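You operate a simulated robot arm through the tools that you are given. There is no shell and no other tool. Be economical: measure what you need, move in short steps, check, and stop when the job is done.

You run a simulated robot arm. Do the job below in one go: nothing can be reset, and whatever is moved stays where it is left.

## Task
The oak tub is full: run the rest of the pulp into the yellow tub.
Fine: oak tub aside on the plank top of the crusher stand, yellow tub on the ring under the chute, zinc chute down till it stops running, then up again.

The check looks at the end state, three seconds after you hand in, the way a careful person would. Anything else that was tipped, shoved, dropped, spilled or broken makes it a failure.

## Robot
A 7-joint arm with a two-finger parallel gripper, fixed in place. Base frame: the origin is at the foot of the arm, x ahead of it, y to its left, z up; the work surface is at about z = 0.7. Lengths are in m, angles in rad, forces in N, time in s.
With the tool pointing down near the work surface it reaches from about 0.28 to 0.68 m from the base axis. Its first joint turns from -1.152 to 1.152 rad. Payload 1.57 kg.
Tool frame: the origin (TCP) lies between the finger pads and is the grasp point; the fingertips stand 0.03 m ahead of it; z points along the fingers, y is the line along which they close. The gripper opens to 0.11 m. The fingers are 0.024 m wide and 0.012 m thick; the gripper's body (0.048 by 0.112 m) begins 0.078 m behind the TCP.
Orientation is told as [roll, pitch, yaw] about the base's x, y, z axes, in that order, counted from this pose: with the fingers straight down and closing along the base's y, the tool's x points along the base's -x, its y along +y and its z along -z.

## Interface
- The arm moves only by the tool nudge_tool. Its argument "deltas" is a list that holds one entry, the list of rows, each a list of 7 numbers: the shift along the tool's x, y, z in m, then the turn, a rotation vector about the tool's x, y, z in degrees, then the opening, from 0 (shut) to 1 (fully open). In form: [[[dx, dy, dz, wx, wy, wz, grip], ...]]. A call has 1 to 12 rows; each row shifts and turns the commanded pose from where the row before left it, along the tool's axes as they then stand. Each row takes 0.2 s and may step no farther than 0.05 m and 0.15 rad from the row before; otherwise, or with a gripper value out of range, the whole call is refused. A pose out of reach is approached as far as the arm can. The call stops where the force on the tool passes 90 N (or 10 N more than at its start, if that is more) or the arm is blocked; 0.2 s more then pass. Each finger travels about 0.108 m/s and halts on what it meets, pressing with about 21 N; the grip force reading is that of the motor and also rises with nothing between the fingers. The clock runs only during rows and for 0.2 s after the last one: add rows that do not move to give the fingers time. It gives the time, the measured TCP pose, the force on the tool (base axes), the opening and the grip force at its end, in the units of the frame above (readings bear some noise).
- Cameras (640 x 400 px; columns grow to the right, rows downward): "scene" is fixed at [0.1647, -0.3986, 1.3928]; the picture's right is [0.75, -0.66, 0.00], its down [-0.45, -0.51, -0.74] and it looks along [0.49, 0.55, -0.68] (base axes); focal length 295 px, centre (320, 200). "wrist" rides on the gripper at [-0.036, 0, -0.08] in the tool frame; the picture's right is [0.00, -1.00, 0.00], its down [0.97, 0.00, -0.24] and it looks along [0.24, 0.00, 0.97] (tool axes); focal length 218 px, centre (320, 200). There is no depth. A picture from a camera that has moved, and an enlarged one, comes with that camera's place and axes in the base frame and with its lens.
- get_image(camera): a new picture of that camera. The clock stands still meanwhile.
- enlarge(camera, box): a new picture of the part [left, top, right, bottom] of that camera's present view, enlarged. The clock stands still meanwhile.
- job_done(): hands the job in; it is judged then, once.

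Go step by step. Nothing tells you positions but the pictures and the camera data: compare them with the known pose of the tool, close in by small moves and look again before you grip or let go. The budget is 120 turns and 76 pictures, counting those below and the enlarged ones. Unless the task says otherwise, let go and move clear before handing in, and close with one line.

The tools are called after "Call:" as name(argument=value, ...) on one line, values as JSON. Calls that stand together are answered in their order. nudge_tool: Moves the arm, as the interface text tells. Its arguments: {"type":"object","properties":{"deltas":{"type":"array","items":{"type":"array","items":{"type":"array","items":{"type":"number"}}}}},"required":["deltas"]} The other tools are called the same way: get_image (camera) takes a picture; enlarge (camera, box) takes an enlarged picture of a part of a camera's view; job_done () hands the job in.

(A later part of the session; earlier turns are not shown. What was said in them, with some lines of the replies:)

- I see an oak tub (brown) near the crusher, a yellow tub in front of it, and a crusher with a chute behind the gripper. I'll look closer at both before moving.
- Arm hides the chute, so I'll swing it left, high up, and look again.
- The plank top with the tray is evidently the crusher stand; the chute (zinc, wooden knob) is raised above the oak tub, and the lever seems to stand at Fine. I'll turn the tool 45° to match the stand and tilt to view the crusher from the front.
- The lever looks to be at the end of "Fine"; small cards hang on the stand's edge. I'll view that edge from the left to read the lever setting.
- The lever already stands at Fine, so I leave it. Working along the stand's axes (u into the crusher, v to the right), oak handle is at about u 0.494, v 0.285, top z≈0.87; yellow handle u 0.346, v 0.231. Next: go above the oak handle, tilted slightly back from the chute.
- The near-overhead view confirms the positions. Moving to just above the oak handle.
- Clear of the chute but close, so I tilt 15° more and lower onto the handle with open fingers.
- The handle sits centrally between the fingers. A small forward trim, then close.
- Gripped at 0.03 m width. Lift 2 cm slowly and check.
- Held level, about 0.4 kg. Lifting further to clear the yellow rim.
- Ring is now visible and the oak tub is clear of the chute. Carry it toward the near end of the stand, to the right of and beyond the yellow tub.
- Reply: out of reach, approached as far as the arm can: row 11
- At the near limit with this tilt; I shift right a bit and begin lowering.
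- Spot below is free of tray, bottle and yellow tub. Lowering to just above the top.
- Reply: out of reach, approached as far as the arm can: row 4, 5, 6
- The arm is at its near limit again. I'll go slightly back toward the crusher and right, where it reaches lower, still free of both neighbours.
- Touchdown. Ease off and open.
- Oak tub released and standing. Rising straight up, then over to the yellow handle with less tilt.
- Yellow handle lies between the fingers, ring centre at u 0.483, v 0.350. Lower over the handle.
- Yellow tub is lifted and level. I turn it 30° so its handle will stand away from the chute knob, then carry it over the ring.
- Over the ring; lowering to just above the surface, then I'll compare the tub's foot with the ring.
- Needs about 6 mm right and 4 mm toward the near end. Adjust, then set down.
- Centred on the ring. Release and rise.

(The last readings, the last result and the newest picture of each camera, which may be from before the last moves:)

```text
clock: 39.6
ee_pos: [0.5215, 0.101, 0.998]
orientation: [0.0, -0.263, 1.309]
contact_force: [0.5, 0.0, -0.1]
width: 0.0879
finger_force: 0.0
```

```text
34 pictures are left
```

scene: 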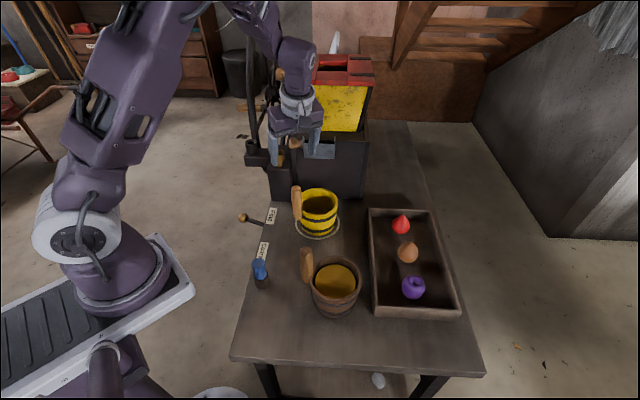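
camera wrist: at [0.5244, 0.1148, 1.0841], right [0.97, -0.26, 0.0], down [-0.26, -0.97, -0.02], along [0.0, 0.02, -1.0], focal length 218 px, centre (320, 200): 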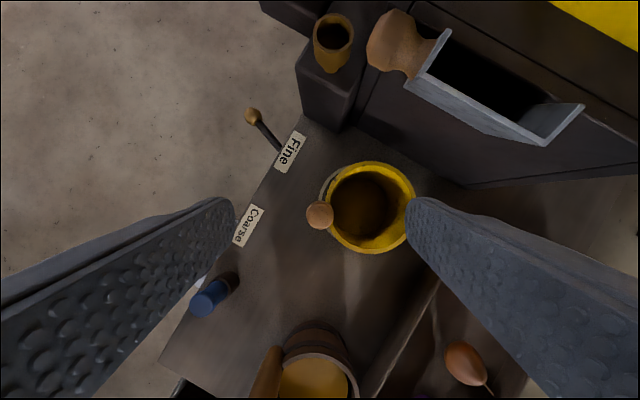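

Both tubs are placed. Now the chute: I study the knob and the lip more closely before touching.

Call:
enlarge(camera="wrist", box=[350, 0, 600, 156])

Call:
enlarge(camera="scene", box=[270, 120, 360, 190])

```text
2.56 times, centred on (475, 78) of wrist
camera zoom: at [0.5244, 0.1148, 1.0841], right [0.97, -0.26, 0.0], down [-0.26, -0.97, -0.02], along [0.0, 0.02, -1.0], focal length 559 px, centre (-77, 512)
```

zoom: 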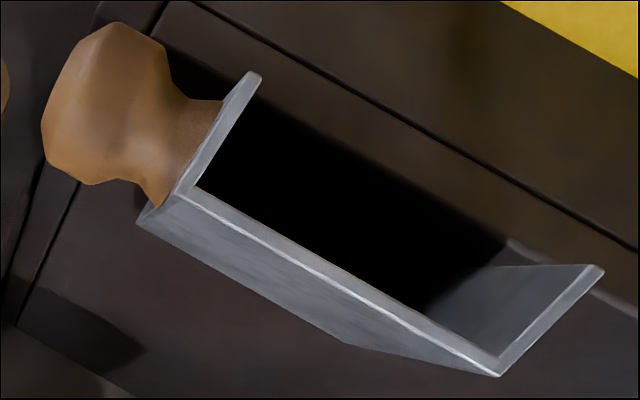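

```text
5.71 times, centred on (315, 155) of scene
camera zoom: at [0.1647, -0.3986, 1.3928], right [0.75, -0.66, 0.0], down [-0.45, -0.51, -0.74], along [0.49, 0.55, -0.68], focal length 1687 px, centre (349, 457)
```

zoom: 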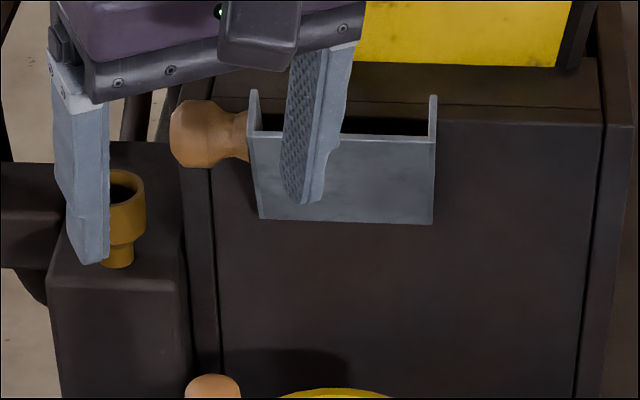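

Knob centre is about u 0.577, v 0.271, z 0.93 and the chute hinges at its foot against the crusher face. I'll turn the gripper so that it closes in the vertical plane of the chute, leaning back 45°, to cage the knob loosely between fingers.

Call:
nudge_tool(deltas=[[[0, 0, 0, 0, 7.5, 0, 0.8], [0, 0, 0, 0, 7.5, 0, 0.8], [0, 0, -0.03, 0, 0, 0, 0.8], [0, 0, 0, 0, 0, 8, 0.8], [0, 0, 0, 0, 0, 8, 0.8], [0, 0, 0, 0, 0, 8, 0.8], [0, 0, 0, 0, 0, 8, 0.8], [0, 0, 0, 0, 0, 8, 0.8], [0, 0, 0, 0, 0, 8, 0.8], [0, 0, 0, 0, 0, 8, 0.8], [0, 0, 0, 0, 0, 8, 0.8]]])

Call:
nudge_tool(deltas=[[[0, 0, 0, 0, 0, 8, 0.8], [0, 0, 0, 0, 0, 8, 0.8], [0, 0, 0, 0, 0, 8, 0.8], [0, 0, 0, 0, 0, 8, 0.8], [0, 0, 0, 0, 0, 8, 0.8], [0, 0, 0, 0, 0, 8, 0.8], [0, 0, 0, 0, 0, 8, 0.8]]])

```text
clock: 42.0
ee_pos: [0.5215, 0.1019, 1.0289]
orientation: [-0.002, -0.001, 0.19]
contact_force: [-0.2, -0.8, -0.6]
width: 0.0882
finger_force: 0.1
```

```text
clock: 43.6
ee_pos: [0.5212, 0.1027, 1.0284]
orientation: [0.0, 0.001, -0.788]
contact_force: [-0.2, -1.0, -0.2]
width: 0.088
finger_force: 0.0
```

Call:
nudge_tool(deltas=[[[0, 0, 0, -7.5, 0, 0, 0.6], [0, 0, 0, -7.5, 0, 0, 0.6], [0, 0, 0, -7.5, 0, 0, 0.6], [0, 0, 0, -7.5, 0, 0, 0.6], [0, 0, 0, -7.5, 0, 0, 0.6], [0, 0, 0, -7.5, 0, 0, 0.6], [0.013, 0.011, 0.0308, 0, 0, 0, 0.6], [0.013, 0.011, 0.0308, 0, 0, 0, 0.6]]])

Call:
get_image(camera="wrist")

Call:
enlarge(camera="scene", box=[250, 80, 380, 200])

```text
clock: 45.4
ee_pos: [0.5446, 0.163, 0.9997]
orientation: [0.784, -0.001, -0.786]
contact_force: [-1.0, 1.1, -0.5]
width: 0.0659
finger_force: 0.0
```

```text
31 pictures are left
camera wrist: at [0.5294, 0.0975, 1.0565], right [-0.5, -0.5, -0.71], down [-0.81, 0.57, 0.17], along [0.32, 0.66, -0.69], focal length 218 px, centre (320, 200)
```

wrist: 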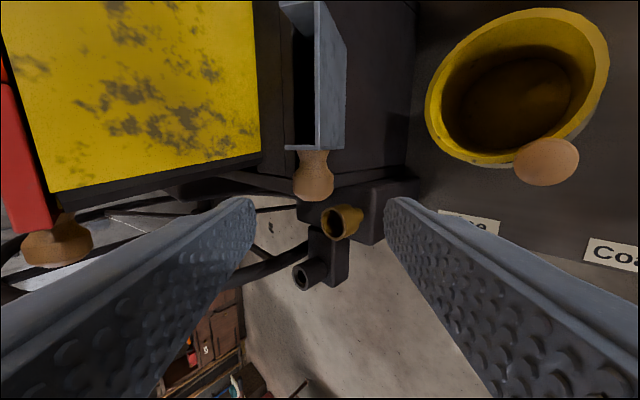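

```text
3.33 times, centred on (315, 140) of scene
camera zoom: at [0.1646, -0.3986, 1.3928], right [0.75, -0.66, 0.0], down [-0.45, -0.51, -0.74], along [0.49, 0.55, -0.68], focal length 984 px, centre (337, 400)
```

zoom: 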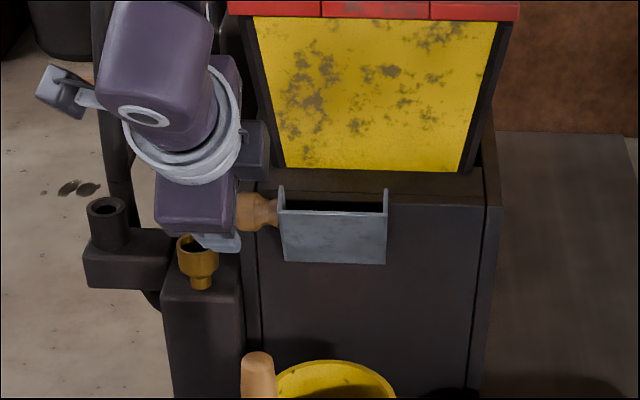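

The knob lies between the fingers with the crusher box clear. Advance along the fingers.

Call:
nudge_tool(deltas=[[[-0.003, 0.003, 0.025, 0, 0, 0, 0.6], [0, 0.003, 0.025, 0, 0, 0, 0.6], [0, 0, 0.015, 0, 0, 0, 0.6]]])

Call:
get_image(camera="wrist")

Call:
enlarge(camera="scene", box=[250, 80, 380, 200])

```text
clock: 46.2
ee_pos: [0.584, 0.195, 0.9583]
orientation: [0.785, -0.001, -0.785]
contact_force: [0.1, 0.6, -0.2]
width: 0.066
finger_force: 0.0
```

```text
29 pictures are left
camera wrist: at [0.5681, 0.1301, 1.014], right [-0.5, -0.5, -0.71], down [-0.81, 0.57, 0.17], along [0.32, 0.66, -0.69], focal length 218 px, centre (320, 200)
```

wrist: 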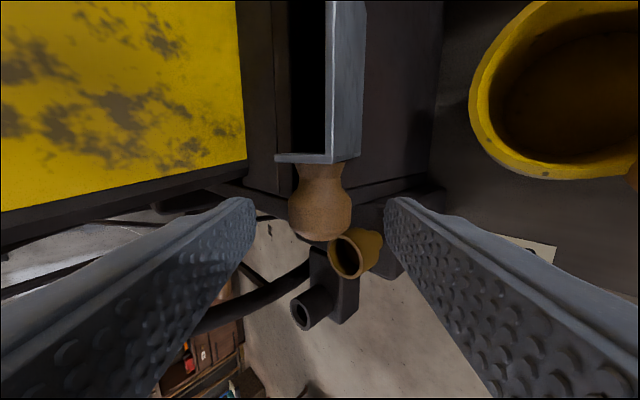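

```text
3.33 times, centred on (315, 140) of scene
camera zoom: at [0.1647, -0.3986, 1.3928], right [0.75, -0.66, 0.0], down [-0.45, -0.51, -0.74], along [0.49, 0.55, -0.68], focal length 984 px, centre (337, 400)
```

zoom: 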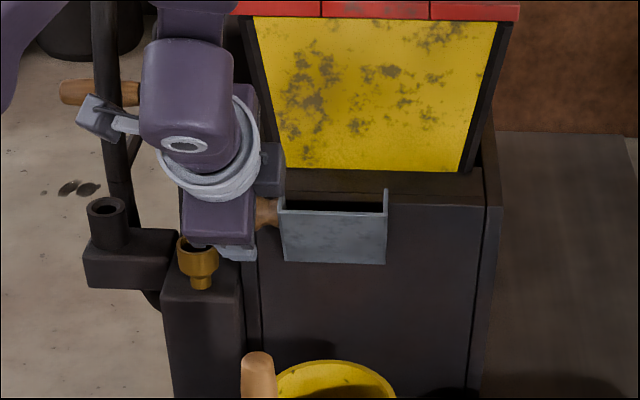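

Advance the last 16 mm and narrow to a loose cage around the knob.

Call:
nudge_tool(deltas=[[[0, 0, 0.008, 0, 0, 0, 0.6], [0, 0, 0.008, 0, 0, 0, 0.6], [0, 0, 0, 0, 0, 0, 0.45], [0, 0, 0, 0, 0, 0, 0.45]]])

Call:
get_image(camera="wrist")

```text
clock: 47.2
ee_pos: [0.5915, 0.2021, 0.9476]
orientation: [0.785, -0.001, -0.786]
contact_force: [-0.1, 0.7, 0.4]
width: 0.0496
finger_force: 0.1
```

```text
27 pictures are left
camera wrist: at [0.576, 0.1379, 1.003], right [-0.5, -0.5, -0.71], down [-0.81, 0.57, 0.17], along [0.32, 0.66, -0.69], focal length 218 px, centre (320, 200)
```

wrist: 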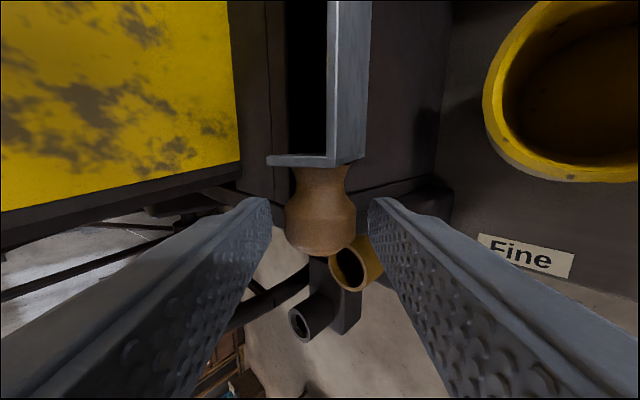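

Caged. Pull the knob forward and down along its arc, first 30°.

Call:
nudge_tool(deltas=[[[0, -0.0097, -0.0028, 0, 0, 0, 0.45], [0, -0.0097, -0.0028, 0, 0, 0, 0.45], [0, -0.01, -0.0003, 0, 0, 0, 0.45], [0, -0.01, -0.0003, 0, 0, 0, 0.45]]])

Call:
get_image(camera="wrist")

Call:
enlarge(camera="scene", box=[250, 100, 380, 220])

```text
clock: 48.2
ee_pos: [0.5686, 0.1792, 0.9231]
orientation: [0.785, 0.0, -0.787]
contact_force: [0.1, 0.7, 0.2]
width: 0.05
finger_force: 0.3
```

```text
26 pictures are left
camera wrist: at [0.553, 0.1149, 0.9791], right [-0.5, -0.5, -0.71], down [-0.81, 0.57, 0.17], along [0.32, 0.66, -0.69], focal length 218 px, centre (320, 200)
```

wrist: 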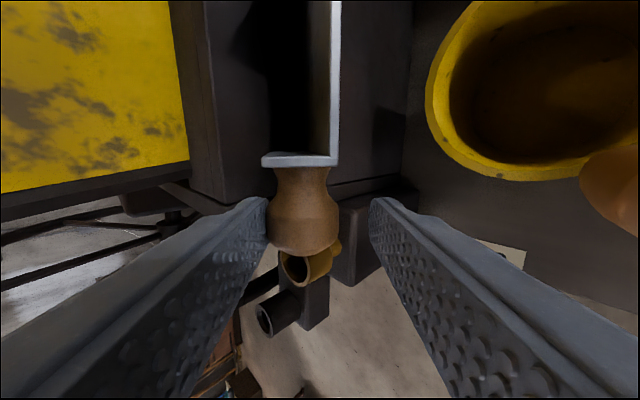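

```text
3.33 times, centred on (315, 160) of scene
camera zoom: at [0.1647, -0.3986, 1.3928], right [0.75, -0.66, 0.0], down [-0.45, -0.51, -0.74], along [0.49, 0.55, -0.68], focal length 984 px, centre (337, 333)
```

zoom: 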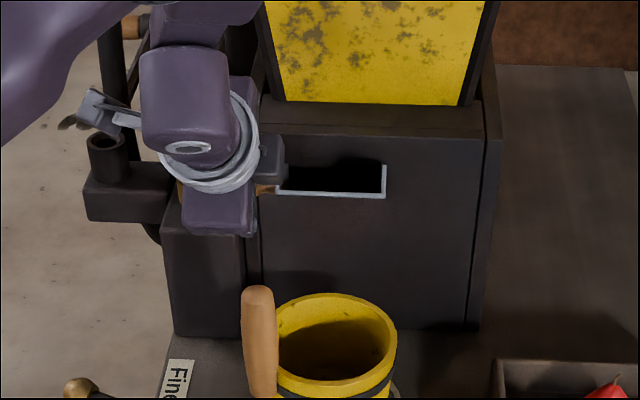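

Moves freely. Continue the arc another 30°.

Call:
nudge_tool(deltas=[[[0, -0.01, 0.0015, 0, 0, 0, 0.45], [0, -0.01, 0.0015, 0, 0, 0, 0.45], [0, -0.0093, 0.0041, 0, 0, 0, 0.45], [0, -0.0093, 0.0041, 0, 0, 0, 0.45]]])

Call:
get_image(camera="wrist")

Call:
enlarge(camera="scene", box=[250, 100, 380, 220])

```text
clock: 49.2
ee_pos: [0.5544, 0.167, 0.8864]
orientation: [0.787, 0.001, -0.785]
contact_force: [0.3, 0.9, 1.0]
width: 0.0498
finger_force: 0.0
```

```text
24 pictures are left
camera wrist: at [0.5391, 0.1017, 0.9433], right [-0.5, -0.5, -0.71], down [-0.81, 0.57, 0.17], along [0.32, 0.66, -0.69], focal length 218 px, centre (320, 200)
```

wrist: 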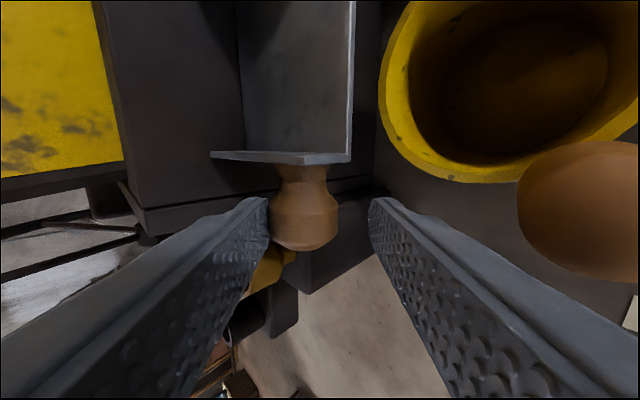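

```text
3.33 times, centred on (315, 160) of scene
camera zoom: at [0.1647, -0.3986, 1.3928], right [0.75, -0.66, 0.0], down [-0.45, -0.51, -0.74], along [0.49, 0.55, -0.68], focal length 984 px, centre (337, 333)
```

zoom: 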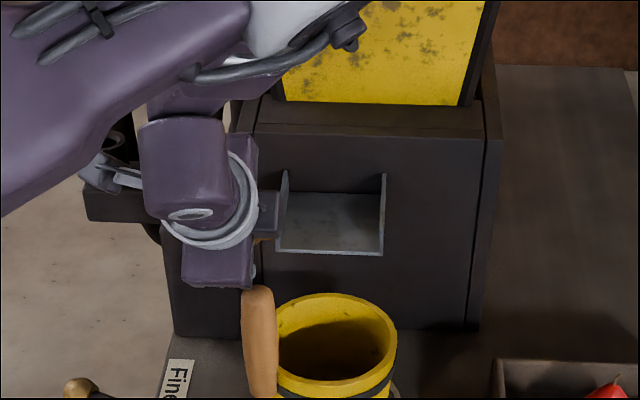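

Chute is near horizontal, nothing runs yet. One more small step down, keeping the hand above the yellow handle.

Call:
nudge_tool(deltas=[[[0.002, -0.0053, 0.0042, 0, 0, 0, 0.45], [0.002, -0.0053, 0.0042, 0, 0, 0, 0.45], [0, -0.0053, 0.0042, 0, 0, 0, 0.45]]])

Call:
get_image(camera="wrist")

Call:
enlarge(camera="scene", box=[250, 100, 380, 220])

```text
clock: 50.0
ee_pos: [0.5493, 0.1681, 0.8684]
orientation: [0.786, -0.001, -0.785]
contact_force: [1.1, 0.7, 0.7]
width: 0.0507
finger_force: 0.4
```

```text
22 pictures are left
camera wrist: at [0.5346, 0.1037, 0.9233], right [-0.5, -0.5, -0.71], down [-0.81, 0.57, 0.17], along [0.32, 0.66, -0.69], focal length 218 px, centre (320, 200)
```

wrist: 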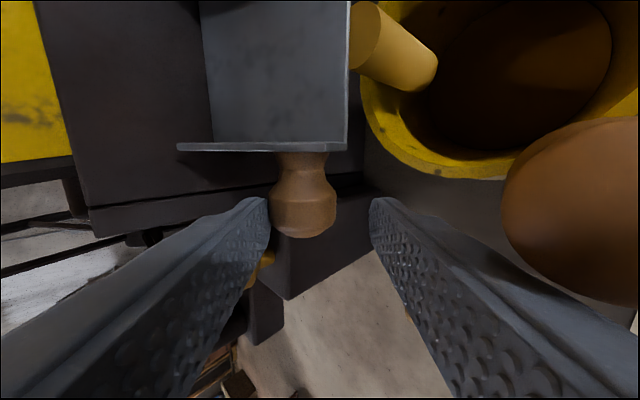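

```text
3.33 times, centred on (315, 160) of scene
camera zoom: at [0.1647, -0.3986, 1.3928], right [0.75, -0.66, 0.0], down [-0.45, -0.51, -0.74], along [0.49, 0.55, -0.68], focal length 984 px, centre (337, 333)
```

zoom: 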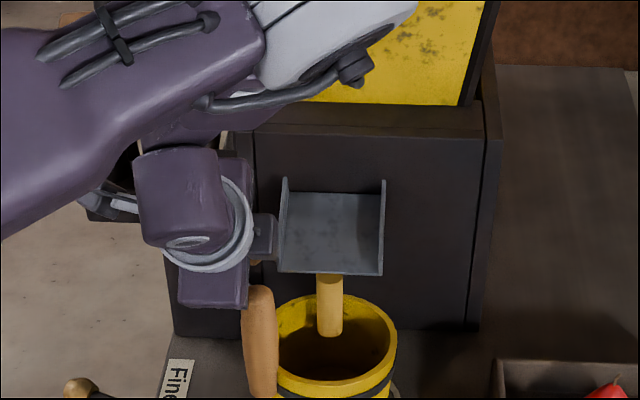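

Pulp is running into the yellow tub at this angle. I hold here and watch.

Call:
nudge_tool(deltas=[[[0, 0, 0, 0, 0, 0, 0.45], [0, 0, 0, 0, 0, 0, 0.45], [0, 0, 0, 0, 0, 0, 0.45], [0, 0, 0, 0, 0, 0, 0.45], [0, 0, 0, 0, 0, 0, 0.45], [0, 0, 0, 0, 0, 0, 0.45]]])

Call:
enlarge(camera="scene", box=[270, 130, 370, 250])

```text
clock: 51.4
ee_pos: [0.5502, 0.1688, 0.8683]
orientation: [0.784, 0.0, -0.784]
contact_force: [-0.3, 1.2, 1.1]
width: 0.0503
finger_force: 0.5
```

```text
3.33 times, centred on (320, 190) of scene
camera zoom: at [0.1647, -0.3986, 1.3928], right [0.75, -0.66, 0.0], down [-0.45, -0.51, -0.74], along [0.49, 0.55, -0.68], focal length 984 px, centre (320, 233)
```

zoom: 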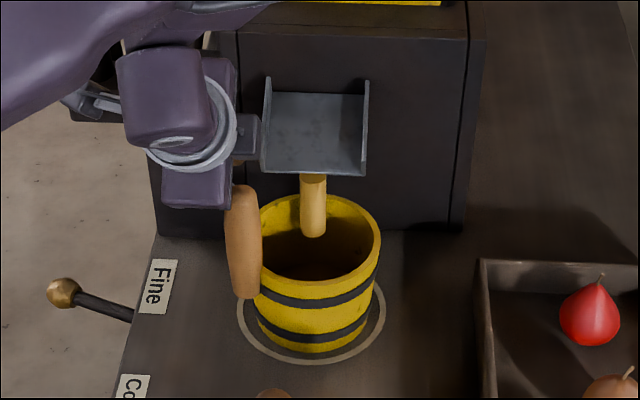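

Call:
nudge_tool(deltas=[[[0, 0, 0, 0, 0, 0, 0.45], [0, 0, 0, 0, 0, 0, 0.45], [0, 0, 0, 0, 0, 0, 0.45], [0, 0, 0, 0, 0, 0, 0.45], [0, 0, 0, 0, 0, 0, 0.45], [0, 0, 0, 0, 0, 0, 0.45], [0, 0, 0, 0, 0, 0, 0.45], [0, 0, 0, 0, 0, 0, 0.45], [0, 0, 0, 0, 0, 0, 0.45], [0, 0, 0, 0, 0, 0, 0.45], [0, 0, 0, 0, 0, 0, 0.45], [0, 0, 0, 0, 0, 0, 0.45]]])

Call:
nudge_tool(deltas=[[[0, 0, 0, 0, 0, 0, 0.45], [0, 0, 0, 0, 0, 0, 0.45], [0, 0, 0, 0, 0, 0, 0.45], [0, 0, 0, 0, 0, 0, 0.45], [0, 0, 0, 0, 0, 0, 0.45], [0, 0, 0, 0, 0, 0, 0.45], [0, 0, 0, 0, 0, 0, 0.45], [0, 0, 0, 0, 0, 0, 0.45], [0, 0, 0, 0, 0, 0, 0.45], [0, 0, 0, 0, 0, 0, 0.45], [0, 0, 0, 0, 0, 0, 0.45], [0, 0, 0, 0, 0, 0, 0.45]]])

Call:
enlarge(camera="scene", box=[270, 130, 370, 250])

```text
clock: 54.0
ee_pos: [0.5502, 0.1685, 0.8666]
orientation: [0.786, 0.001, -0.785]
contact_force: [0.9, 0.0, -1.1]
width: 0.0504
finger_force: 0.1
```

```text
clock: 56.6
ee_pos: [0.5489, 0.1682, 0.8679]
orientation: [0.786, 0.0, -0.785]
contact_force: [1.0, 0.1, -0.8]
width: 0.0505
finger_force: 0.7
```

```text
3.33 times, centred on (320, 190) of scene
camera zoom: at [0.1647, -0.3986, 1.3928], right [0.75, -0.66, 0.0], down [-0.45, -0.51, -0.74], along [0.49, 0.55, -0.68], focal length 984 px, centre (320, 233)
```

zoom: 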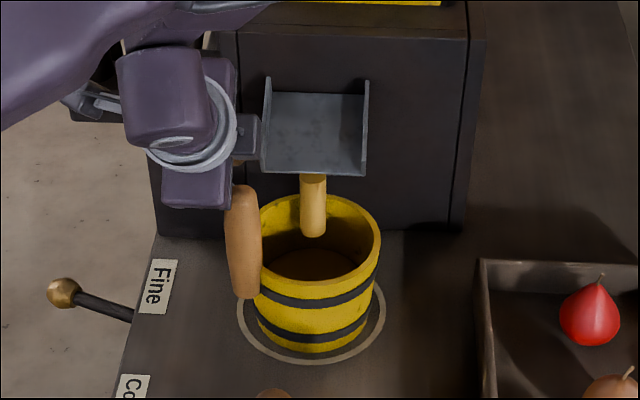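

Level is rising slowly; keep waiting.

Call:
nudge_tool(deltas=[[[0, 0, 0, 0, 0, 0, 0.45], [0, 0, 0, 0, 0, 0, 0.45], [0, 0, 0, 0, 0, 0, 0.45], [0, 0, 0, 0, 0, 0, 0.45], [0, 0, 0, 0, 0, 0, 0.45], [0, 0, 0, 0, 0, 0, 0.45], [0, 0, 0, 0, 0, 0, 0.45], [0, 0, 0, 0, 0, 0, 0.45], [0, 0, 0, 0, 0, 0, 0.45], [0, 0, 0, 0, 0, 0, 0.45], [0, 0, 0, 0, 0, 0, 0.45], [0, 0, 0, 0, 0, 0, 0.45]]])

Call:
nudge_tool(deltas=[[[0, 0, 0, 0, 0, 0, 0.45], [0, 0, 0, 0, 0, 0, 0.45], [0, 0, 0, 0, 0, 0, 0.45], [0, 0, 0, 0, 0, 0, 0.45], [0, 0, 0, 0, 0, 0, 0.45], [0, 0, 0, 0, 0, 0, 0.45], [0, 0, 0, 0, 0, 0, 0.45], [0, 0, 0, 0, 0, 0, 0.45], [0, 0, 0, 0, 0, 0, 0.45], [0, 0, 0, 0, 0, 0, 0.45], [0, 0, 0, 0, 0, 0, 0.45], [0, 0, 0, 0, 0, 0, 0.45]]])

Call:
enlarge(camera="scene", box=[270, 130, 370, 250])

```text
clock: 59.2
ee_pos: [0.55, 0.1693, 0.8672]
orientation: [0.786, -0.001, -0.786]
contact_force: [0.6, 0.1, 0.9]
width: 0.0502
finger_force: 0.8
```

```text
clock: 61.8
ee_pos: [0.55, 0.1679, 0.8678]
orientation: [0.785, 0.001, -0.786]
contact_force: [0.7, 0.6, 0.6]
width: 0.0504
finger_force: 1.4
```

```text
3.33 times, centred on (320, 190) of scene
camera zoom: at [0.1647, -0.3986, 1.3928], right [0.75, -0.66, 0.0], down [-0.45, -0.51, -0.74], along [0.49, 0.55, -0.68], focal length 984 px, centre (320, 233)
```

zoom: 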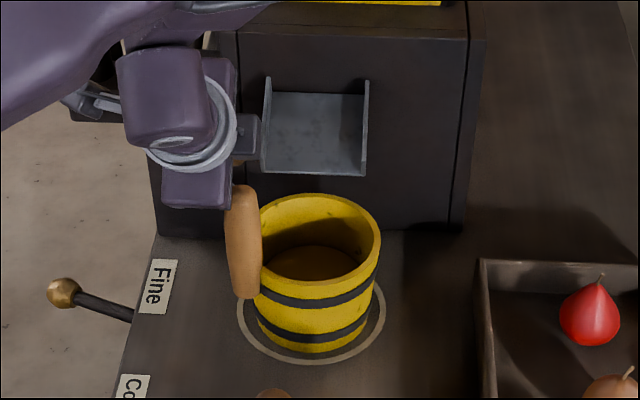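

It has stopped running. A slight further dip to make sure nothing more comes.

Call:
nudge_tool(deltas=[[[0, -0.0042, 0.0042, 0, 0, 0, 0.45], [0, 0, 0, 0, 0, 0, 0.45], [0, 0, 0, 0, 0, 0, 0.45], [0, 0, 0, 0, 0, 0, 0.45]]])

Call:
get_image(camera="wrist")

```text
clock: 62.8
ee_pos: [0.5499, 0.1682, 0.8609]
orientation: [0.784, -0.001, -0.784]
contact_force: [2.3, 7.5, 10.3]
width: 0.0582
finger_force: 4.8
```

```text
17 pictures are left
camera wrist: at [0.5349, 0.103, 0.9176], right [-0.5, -0.5, -0.71], down [-0.81, 0.57, 0.17], along [0.32, 0.66, -0.69], focal length 218 px, centre (320, 200)
```

wrist: 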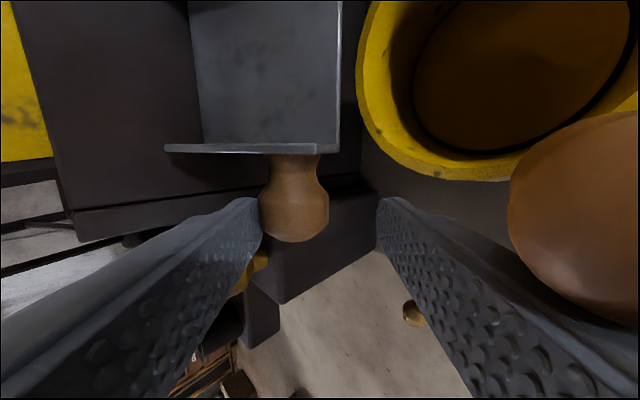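

Resistance shows the chute is at its lower stop and empty; the pulp stands well below the rim. Now lift the knob back along the same arc.

Call:
nudge_tool(deltas=[[[0, 0.0124, 0.0006, 0, 0, 0, 0.45], [0, 0.007, -0.007, 0, 0, 0, 0.45], [0, 0.007, -0.007, 0, 0, 0, 0.45], [0, 0.0088, -0.0048, 0, 0, 0, 0.45], [0, 0.0088, -0.0048, 0, 0, 0, 0.45]]])

Call:
get_image(camera="wrist")

```text
clock: 64.0
ee_pos: [0.5578, 0.1766, 0.9083]
orientation: [0.78, 0.004, -0.788]
contact_force: [-21.5, -21.3, -4.3]
width: 0.0701
finger_force: 12.2
```

```text
16 pictures are left
camera wrist: at [0.5438, 0.1111, 0.9644], right [-0.5, -0.5, -0.7], down [-0.8, 0.57, 0.17], along [0.31, 0.65, -0.69], focal length 218 px, centre (320, 200)
```

wrist: 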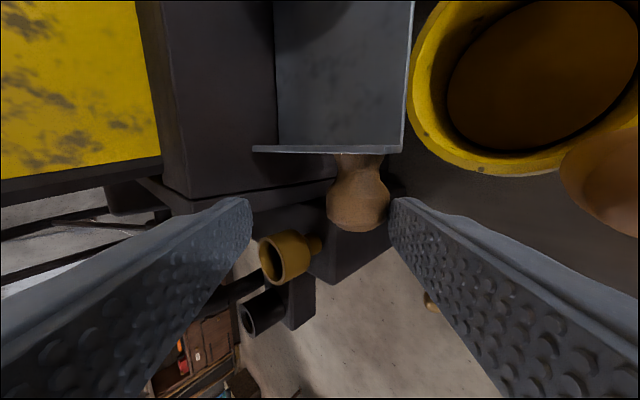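

The ball slipped toward the fingertips and I'm pushing into the hinge. Back off at once and look.

Call:
nudge_tool(deltas=[[[0, -0.012, 0, 0, 0, 0, 0.6], [0, -0.008, 0, 0, 0, 0, 0.6], [0, 0, 0, 0, 0, 0, 0.6]]])

Call:
get_image(camera="wrist")

Call:
enlarge(camera="scene", box=[260, 120, 370, 250])

```text
clock: 64.8
ee_pos: [0.5507, 0.1674, 0.8952]
orientation: [0.787, 0.001, -0.786]
contact_force: [0.3, 0.7, 0.1]
width: 0.066
finger_force: 0.0
```

```text
15 pictures are left
camera wrist: at [0.5349, 0.1034, 0.9511], right [-0.5, -0.5, -0.71], down [-0.81, 0.57, 0.17], along [0.32, 0.66, -0.69], focal length 218 px, centre (320, 200)
```

wrist: 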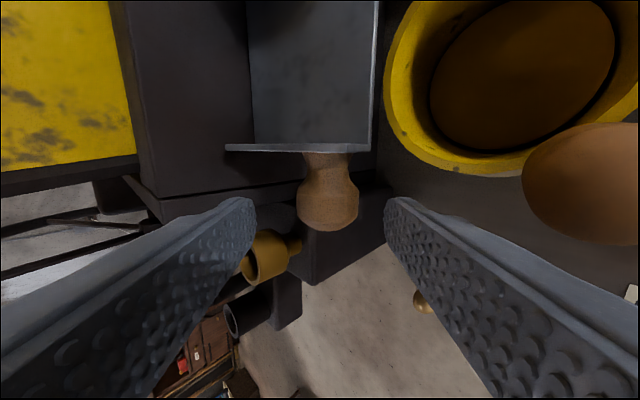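

```text
3.08 times, centred on (315, 185) of scene
camera zoom: at [0.1647, -0.3986, 1.3928], right [0.75, -0.66, 0.0], down [-0.45, -0.51, -0.74], along [0.49, 0.55, -0.68], focal length 908 px, centre (335, 246)
```

zoom: 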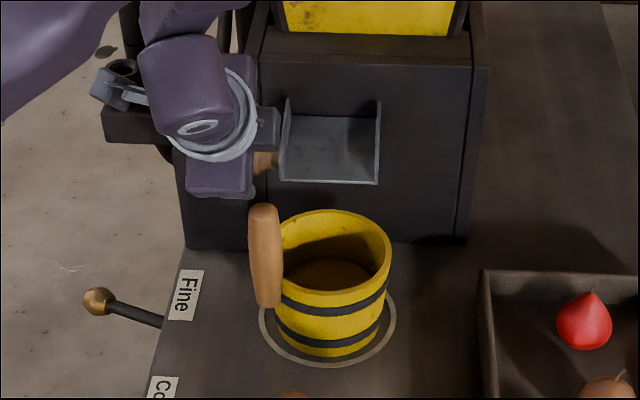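

Tubs are unaffected. I'll set the fingers deeper around the knob (staying above the yellow handle) and pinch it this time.

Call:
nudge_tool(deltas=[[[0, -0.002, 0.017, 0, 0, 0, 0.6], [0, -0.002, 0.017, 0, 0, 0, 0.6], [0, 0, 0, 0, 0, 0, 0.3], [0, 0, 0, 0, 0, 0, 0], [0, 0, 0, 0, 0, 0, 0]]])

Call:
get_image(camera="wrist")

```text
clock: 66.0
ee_pos: [0.5646, 0.1828, 0.8692]
orientation: [0.785, 0.001, -0.786]
contact_force: [2.2, -1.1, -3.6]
width: 0.033
finger_force: 41.0
```

```text
13 pictures are left
camera wrist: at [0.5496, 0.118, 0.9249], right [-0.5, -0.5, -0.71], down [-0.81, 0.57, 0.17], along [0.32, 0.65, -0.69], focal length 218 px, centre (320, 200)
```

wrist: 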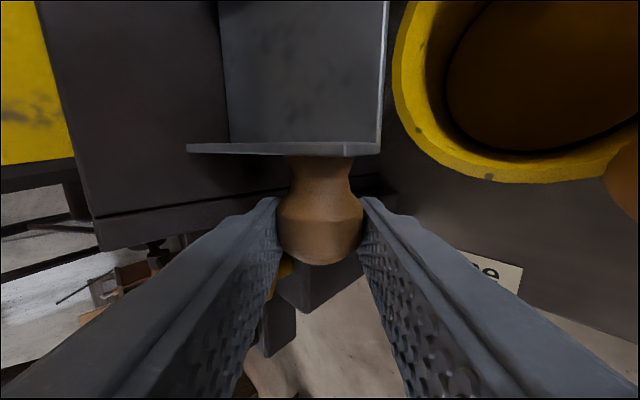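

Knob is firmly pinched at 33 mm. Lift along the arc in small steps.

Call:
nudge_tool(deltas=[[[0, 0.0051, -0.0051, 0, 0, 0, 0], [0, 0.0051, -0.0051, 0, 0, 0, 0], [0, 0.006, -0.0039, 0, 0, 0, 0], [0, 0.006, -0.0039, 0, 0, 0, 0], [0, 0.0067, -0.0026, 0, 0, 0, 0], [0, 0.0067, -0.0026, 0, 0, 0, 0]]])

Call:
enlarge(camera="scene", box=[260, 110, 370, 240])

```text
clock: 67.4
ee_pos: [0.5714, 0.1904, 0.9098]
orientation: [0.788, -0.002, -0.785]
contact_force: [-7.7, -11.0, -4.0]
width: 0.0332
finger_force: 40.9
```

```text
3.08 times, centred on (315, 175) of scene
camera zoom: at [0.1646, -0.3988, 1.3927], right [0.75, -0.66, 0.0], down [-0.45, -0.51, -0.74], along [0.49, 0.55, -0.67], focal length 908 px, centre (335, 277)
```

zoom: 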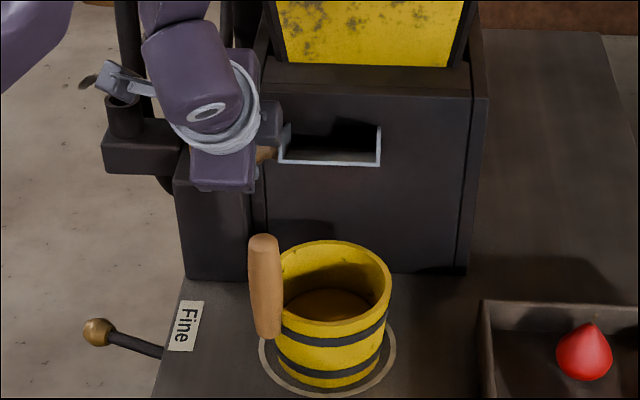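

Rising nicely; continue.

Call:
nudge_tool(deltas=[[[0, 0.0064, -0.0024, 0, 0, 0, 0], [0, 0.0064, -0.0018, 0, 0, 0, 0], [0, 0.0067, -0.0005, 0, 0, 0, 0], [0, 0.0067, 0, 0, 0, 0, 0]]])

Call:
get_image(camera="wrist")

```text
clock: 68.4
ee_pos: [0.5821, 0.1997, 0.9312]
orientation: [0.784, 0.002, -0.786]
contact_force: [-6.4, -9.9, -10.2]
width: 0.032
finger_force: 40.8
```

```text
11 pictures are left
camera wrist: at [0.5665, 0.1353, 0.9869], right [-0.5, -0.5, -0.71], down [-0.81, 0.57, 0.17], along [0.31, 0.65, -0.69], focal length 218 px, centre (320, 200)
```

wrist: 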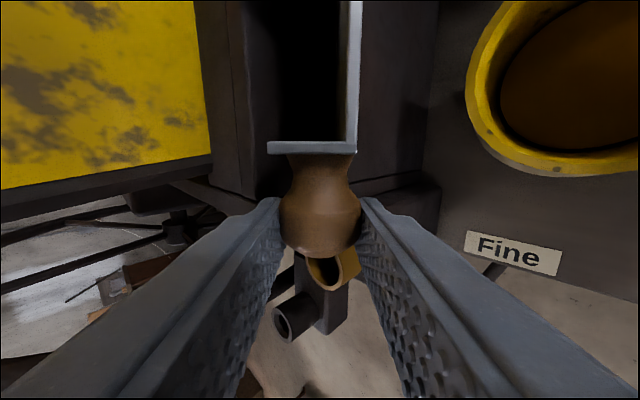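

Almost up. Loosen to a cage, back off slightly to stay clear of the box top, and push the last stretch with the lower finger.

Call:
nudge_tool(deltas=[[[0, 0.003, -0.003, 0, 0, 0, 0.42], [0, 0.005, -0.0025, 0, 0, 0, 0.45], [0, 0.005, 0, 0, 0, 0, 0.45], [0, 0.005, 0, 0, 0, 0, 0.45], [0, 0.004, 0, 0, 0, 0, 0.45], [0, 0.003, 0, 0, 0, 0, 0.45]]])

Call:
get_image(camera="wrist")

Call:
enlarge(camera="scene", box=[250, 80, 380, 200])

```text
clock: 69.8
ee_pos: [0.591, 0.2096, 0.954]
orientation: [0.786, -0.002, -0.785]
contact_force: [-0.9, -1.3, -1.6]
width: 0.0512
finger_force: 0.7
```

```text
10 pictures are left
camera wrist: at [0.5764, 0.1456, 1.0093], right [-0.5, -0.5, -0.71], down [-0.81, 0.57, 0.17], along [0.32, 0.66, -0.69], focal length 218 px, centre (320, 200)
```

wrist: 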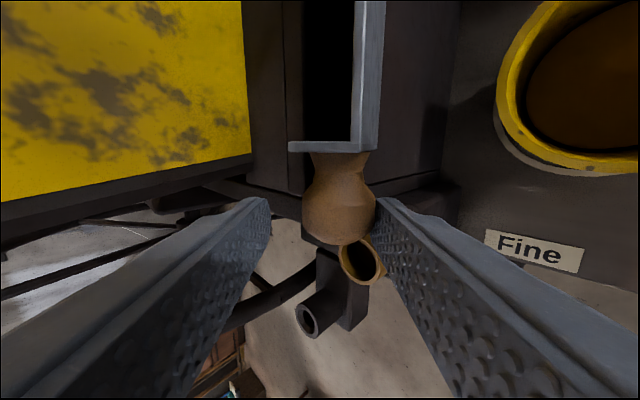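

```text
3.33 times, centred on (315, 140) of scene
camera zoom: at [0.1647, -0.3986, 1.3928], right [0.75, -0.66, 0.0], down [-0.45, -0.51, -0.74], along [0.49, 0.55, -0.68], focal length 984 px, centre (337, 400)
```

zoom: 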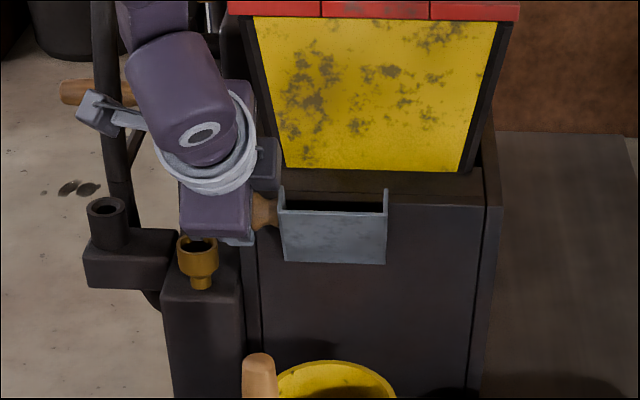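

The chute looks just as at the start. A last 3 mm nudge to make sure it is at its upper stop.

Call:
nudge_tool(deltas=[[[0, 0.003, 0, 0, 0, 0, 0.45], [0, 0, 0, 0, 0, 0, 0.45]]])

```text
clock: 70.4
ee_pos: [0.5924, 0.2124, 0.9543]
orientation: [0.784, 0.002, -0.785]
contact_force: [-3.9, -2.7, -4.1]
width: 0.0553
finger_force: 3.2
```

At the stop. Ease off, open a little and draw straight back.

Call:
nudge_tool(deltas=[[[0, -0.005, 0, 0, 0, 0, 0.5], [0, -0.003, 0, 0, 0, 0, 0.6], [0, 0, -0.02, 0, 0, 0, 0.6], [0, 0, -0.03, 0, 0, 0, 0.6], [0, 0, -0.04, 0, 0, 0, 0.6], [0, 0, -0.04, 0, 0, 0, 0.6]]])

Call:
get_image(camera="wrist")

Call:
get_image(camera="scene")

```text
clock: 71.8
ee_pos: [0.5245, 0.1416, 1.0419]
orientation: [0.786, 0.001, -0.786]
contact_force: [0.4, -1.2, 0.0]
width: 0.0661
finger_force: 0.1
```

```text
8 pictures are left
camera wrist: at [0.5091, 0.0764, 1.0983], right [-0.5, -0.5, -0.71], down [-0.81, 0.57, 0.17], along [0.32, 0.66, -0.69], focal length 218 px, centre (320, 200)
```

wrist: 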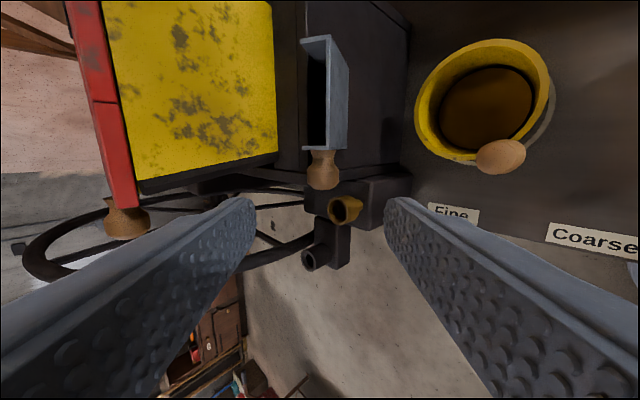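

```text
7 pictures are left
```

scene: 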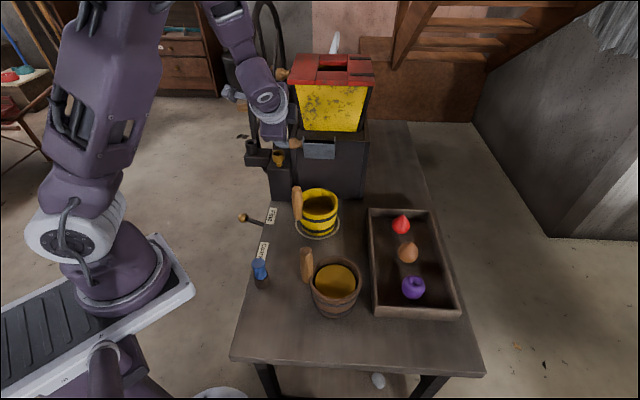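

Chute is up and stays, yellow tub on the ring, oak aside on the planks. Move clear and take a last close look.

Call:
nudge_tool(deltas=[[[0, 0, -0.04, 0, 0, 0, 0.6], [0, 0, -0.04, 0, 0, 0, 0.6], [0, 0, 0, 0, 0, 0, 0.6]]])

Call:
enlarge(camera="scene", box=[230, 120, 390, 330])

```text
clock: 72.6
ee_pos: [0.4842, 0.1025, 1.0992]
orientation: [0.787, -0.001, -0.786]
contact_force: [0.0, 0.6, 0.8]
width: 0.0659
finger_force: 0.0
```

```text
1.90 times, centred on (310, 225) of scene
camera zoom: at [0.1646, -0.3986, 1.3928], right [0.75, -0.66, 0.0], down [-0.45, -0.51, -0.74], along [0.49, 0.55, -0.68], focal length 562 px, centre (339, 152)
```

zoom: 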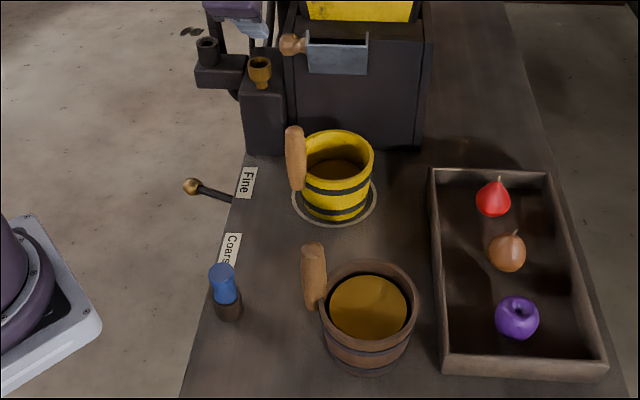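

Everything stands as asked and nothing else was disturbed. I'm handing in.

Call:
job_done()

```text
The job is handed in.
```

The job is handed in: the oak tub is aside on the plank top, the yellow tub is on the ring with the rest of the pulp in it, and the chute ran until it stopped and is up again, with the lever left at Fine.
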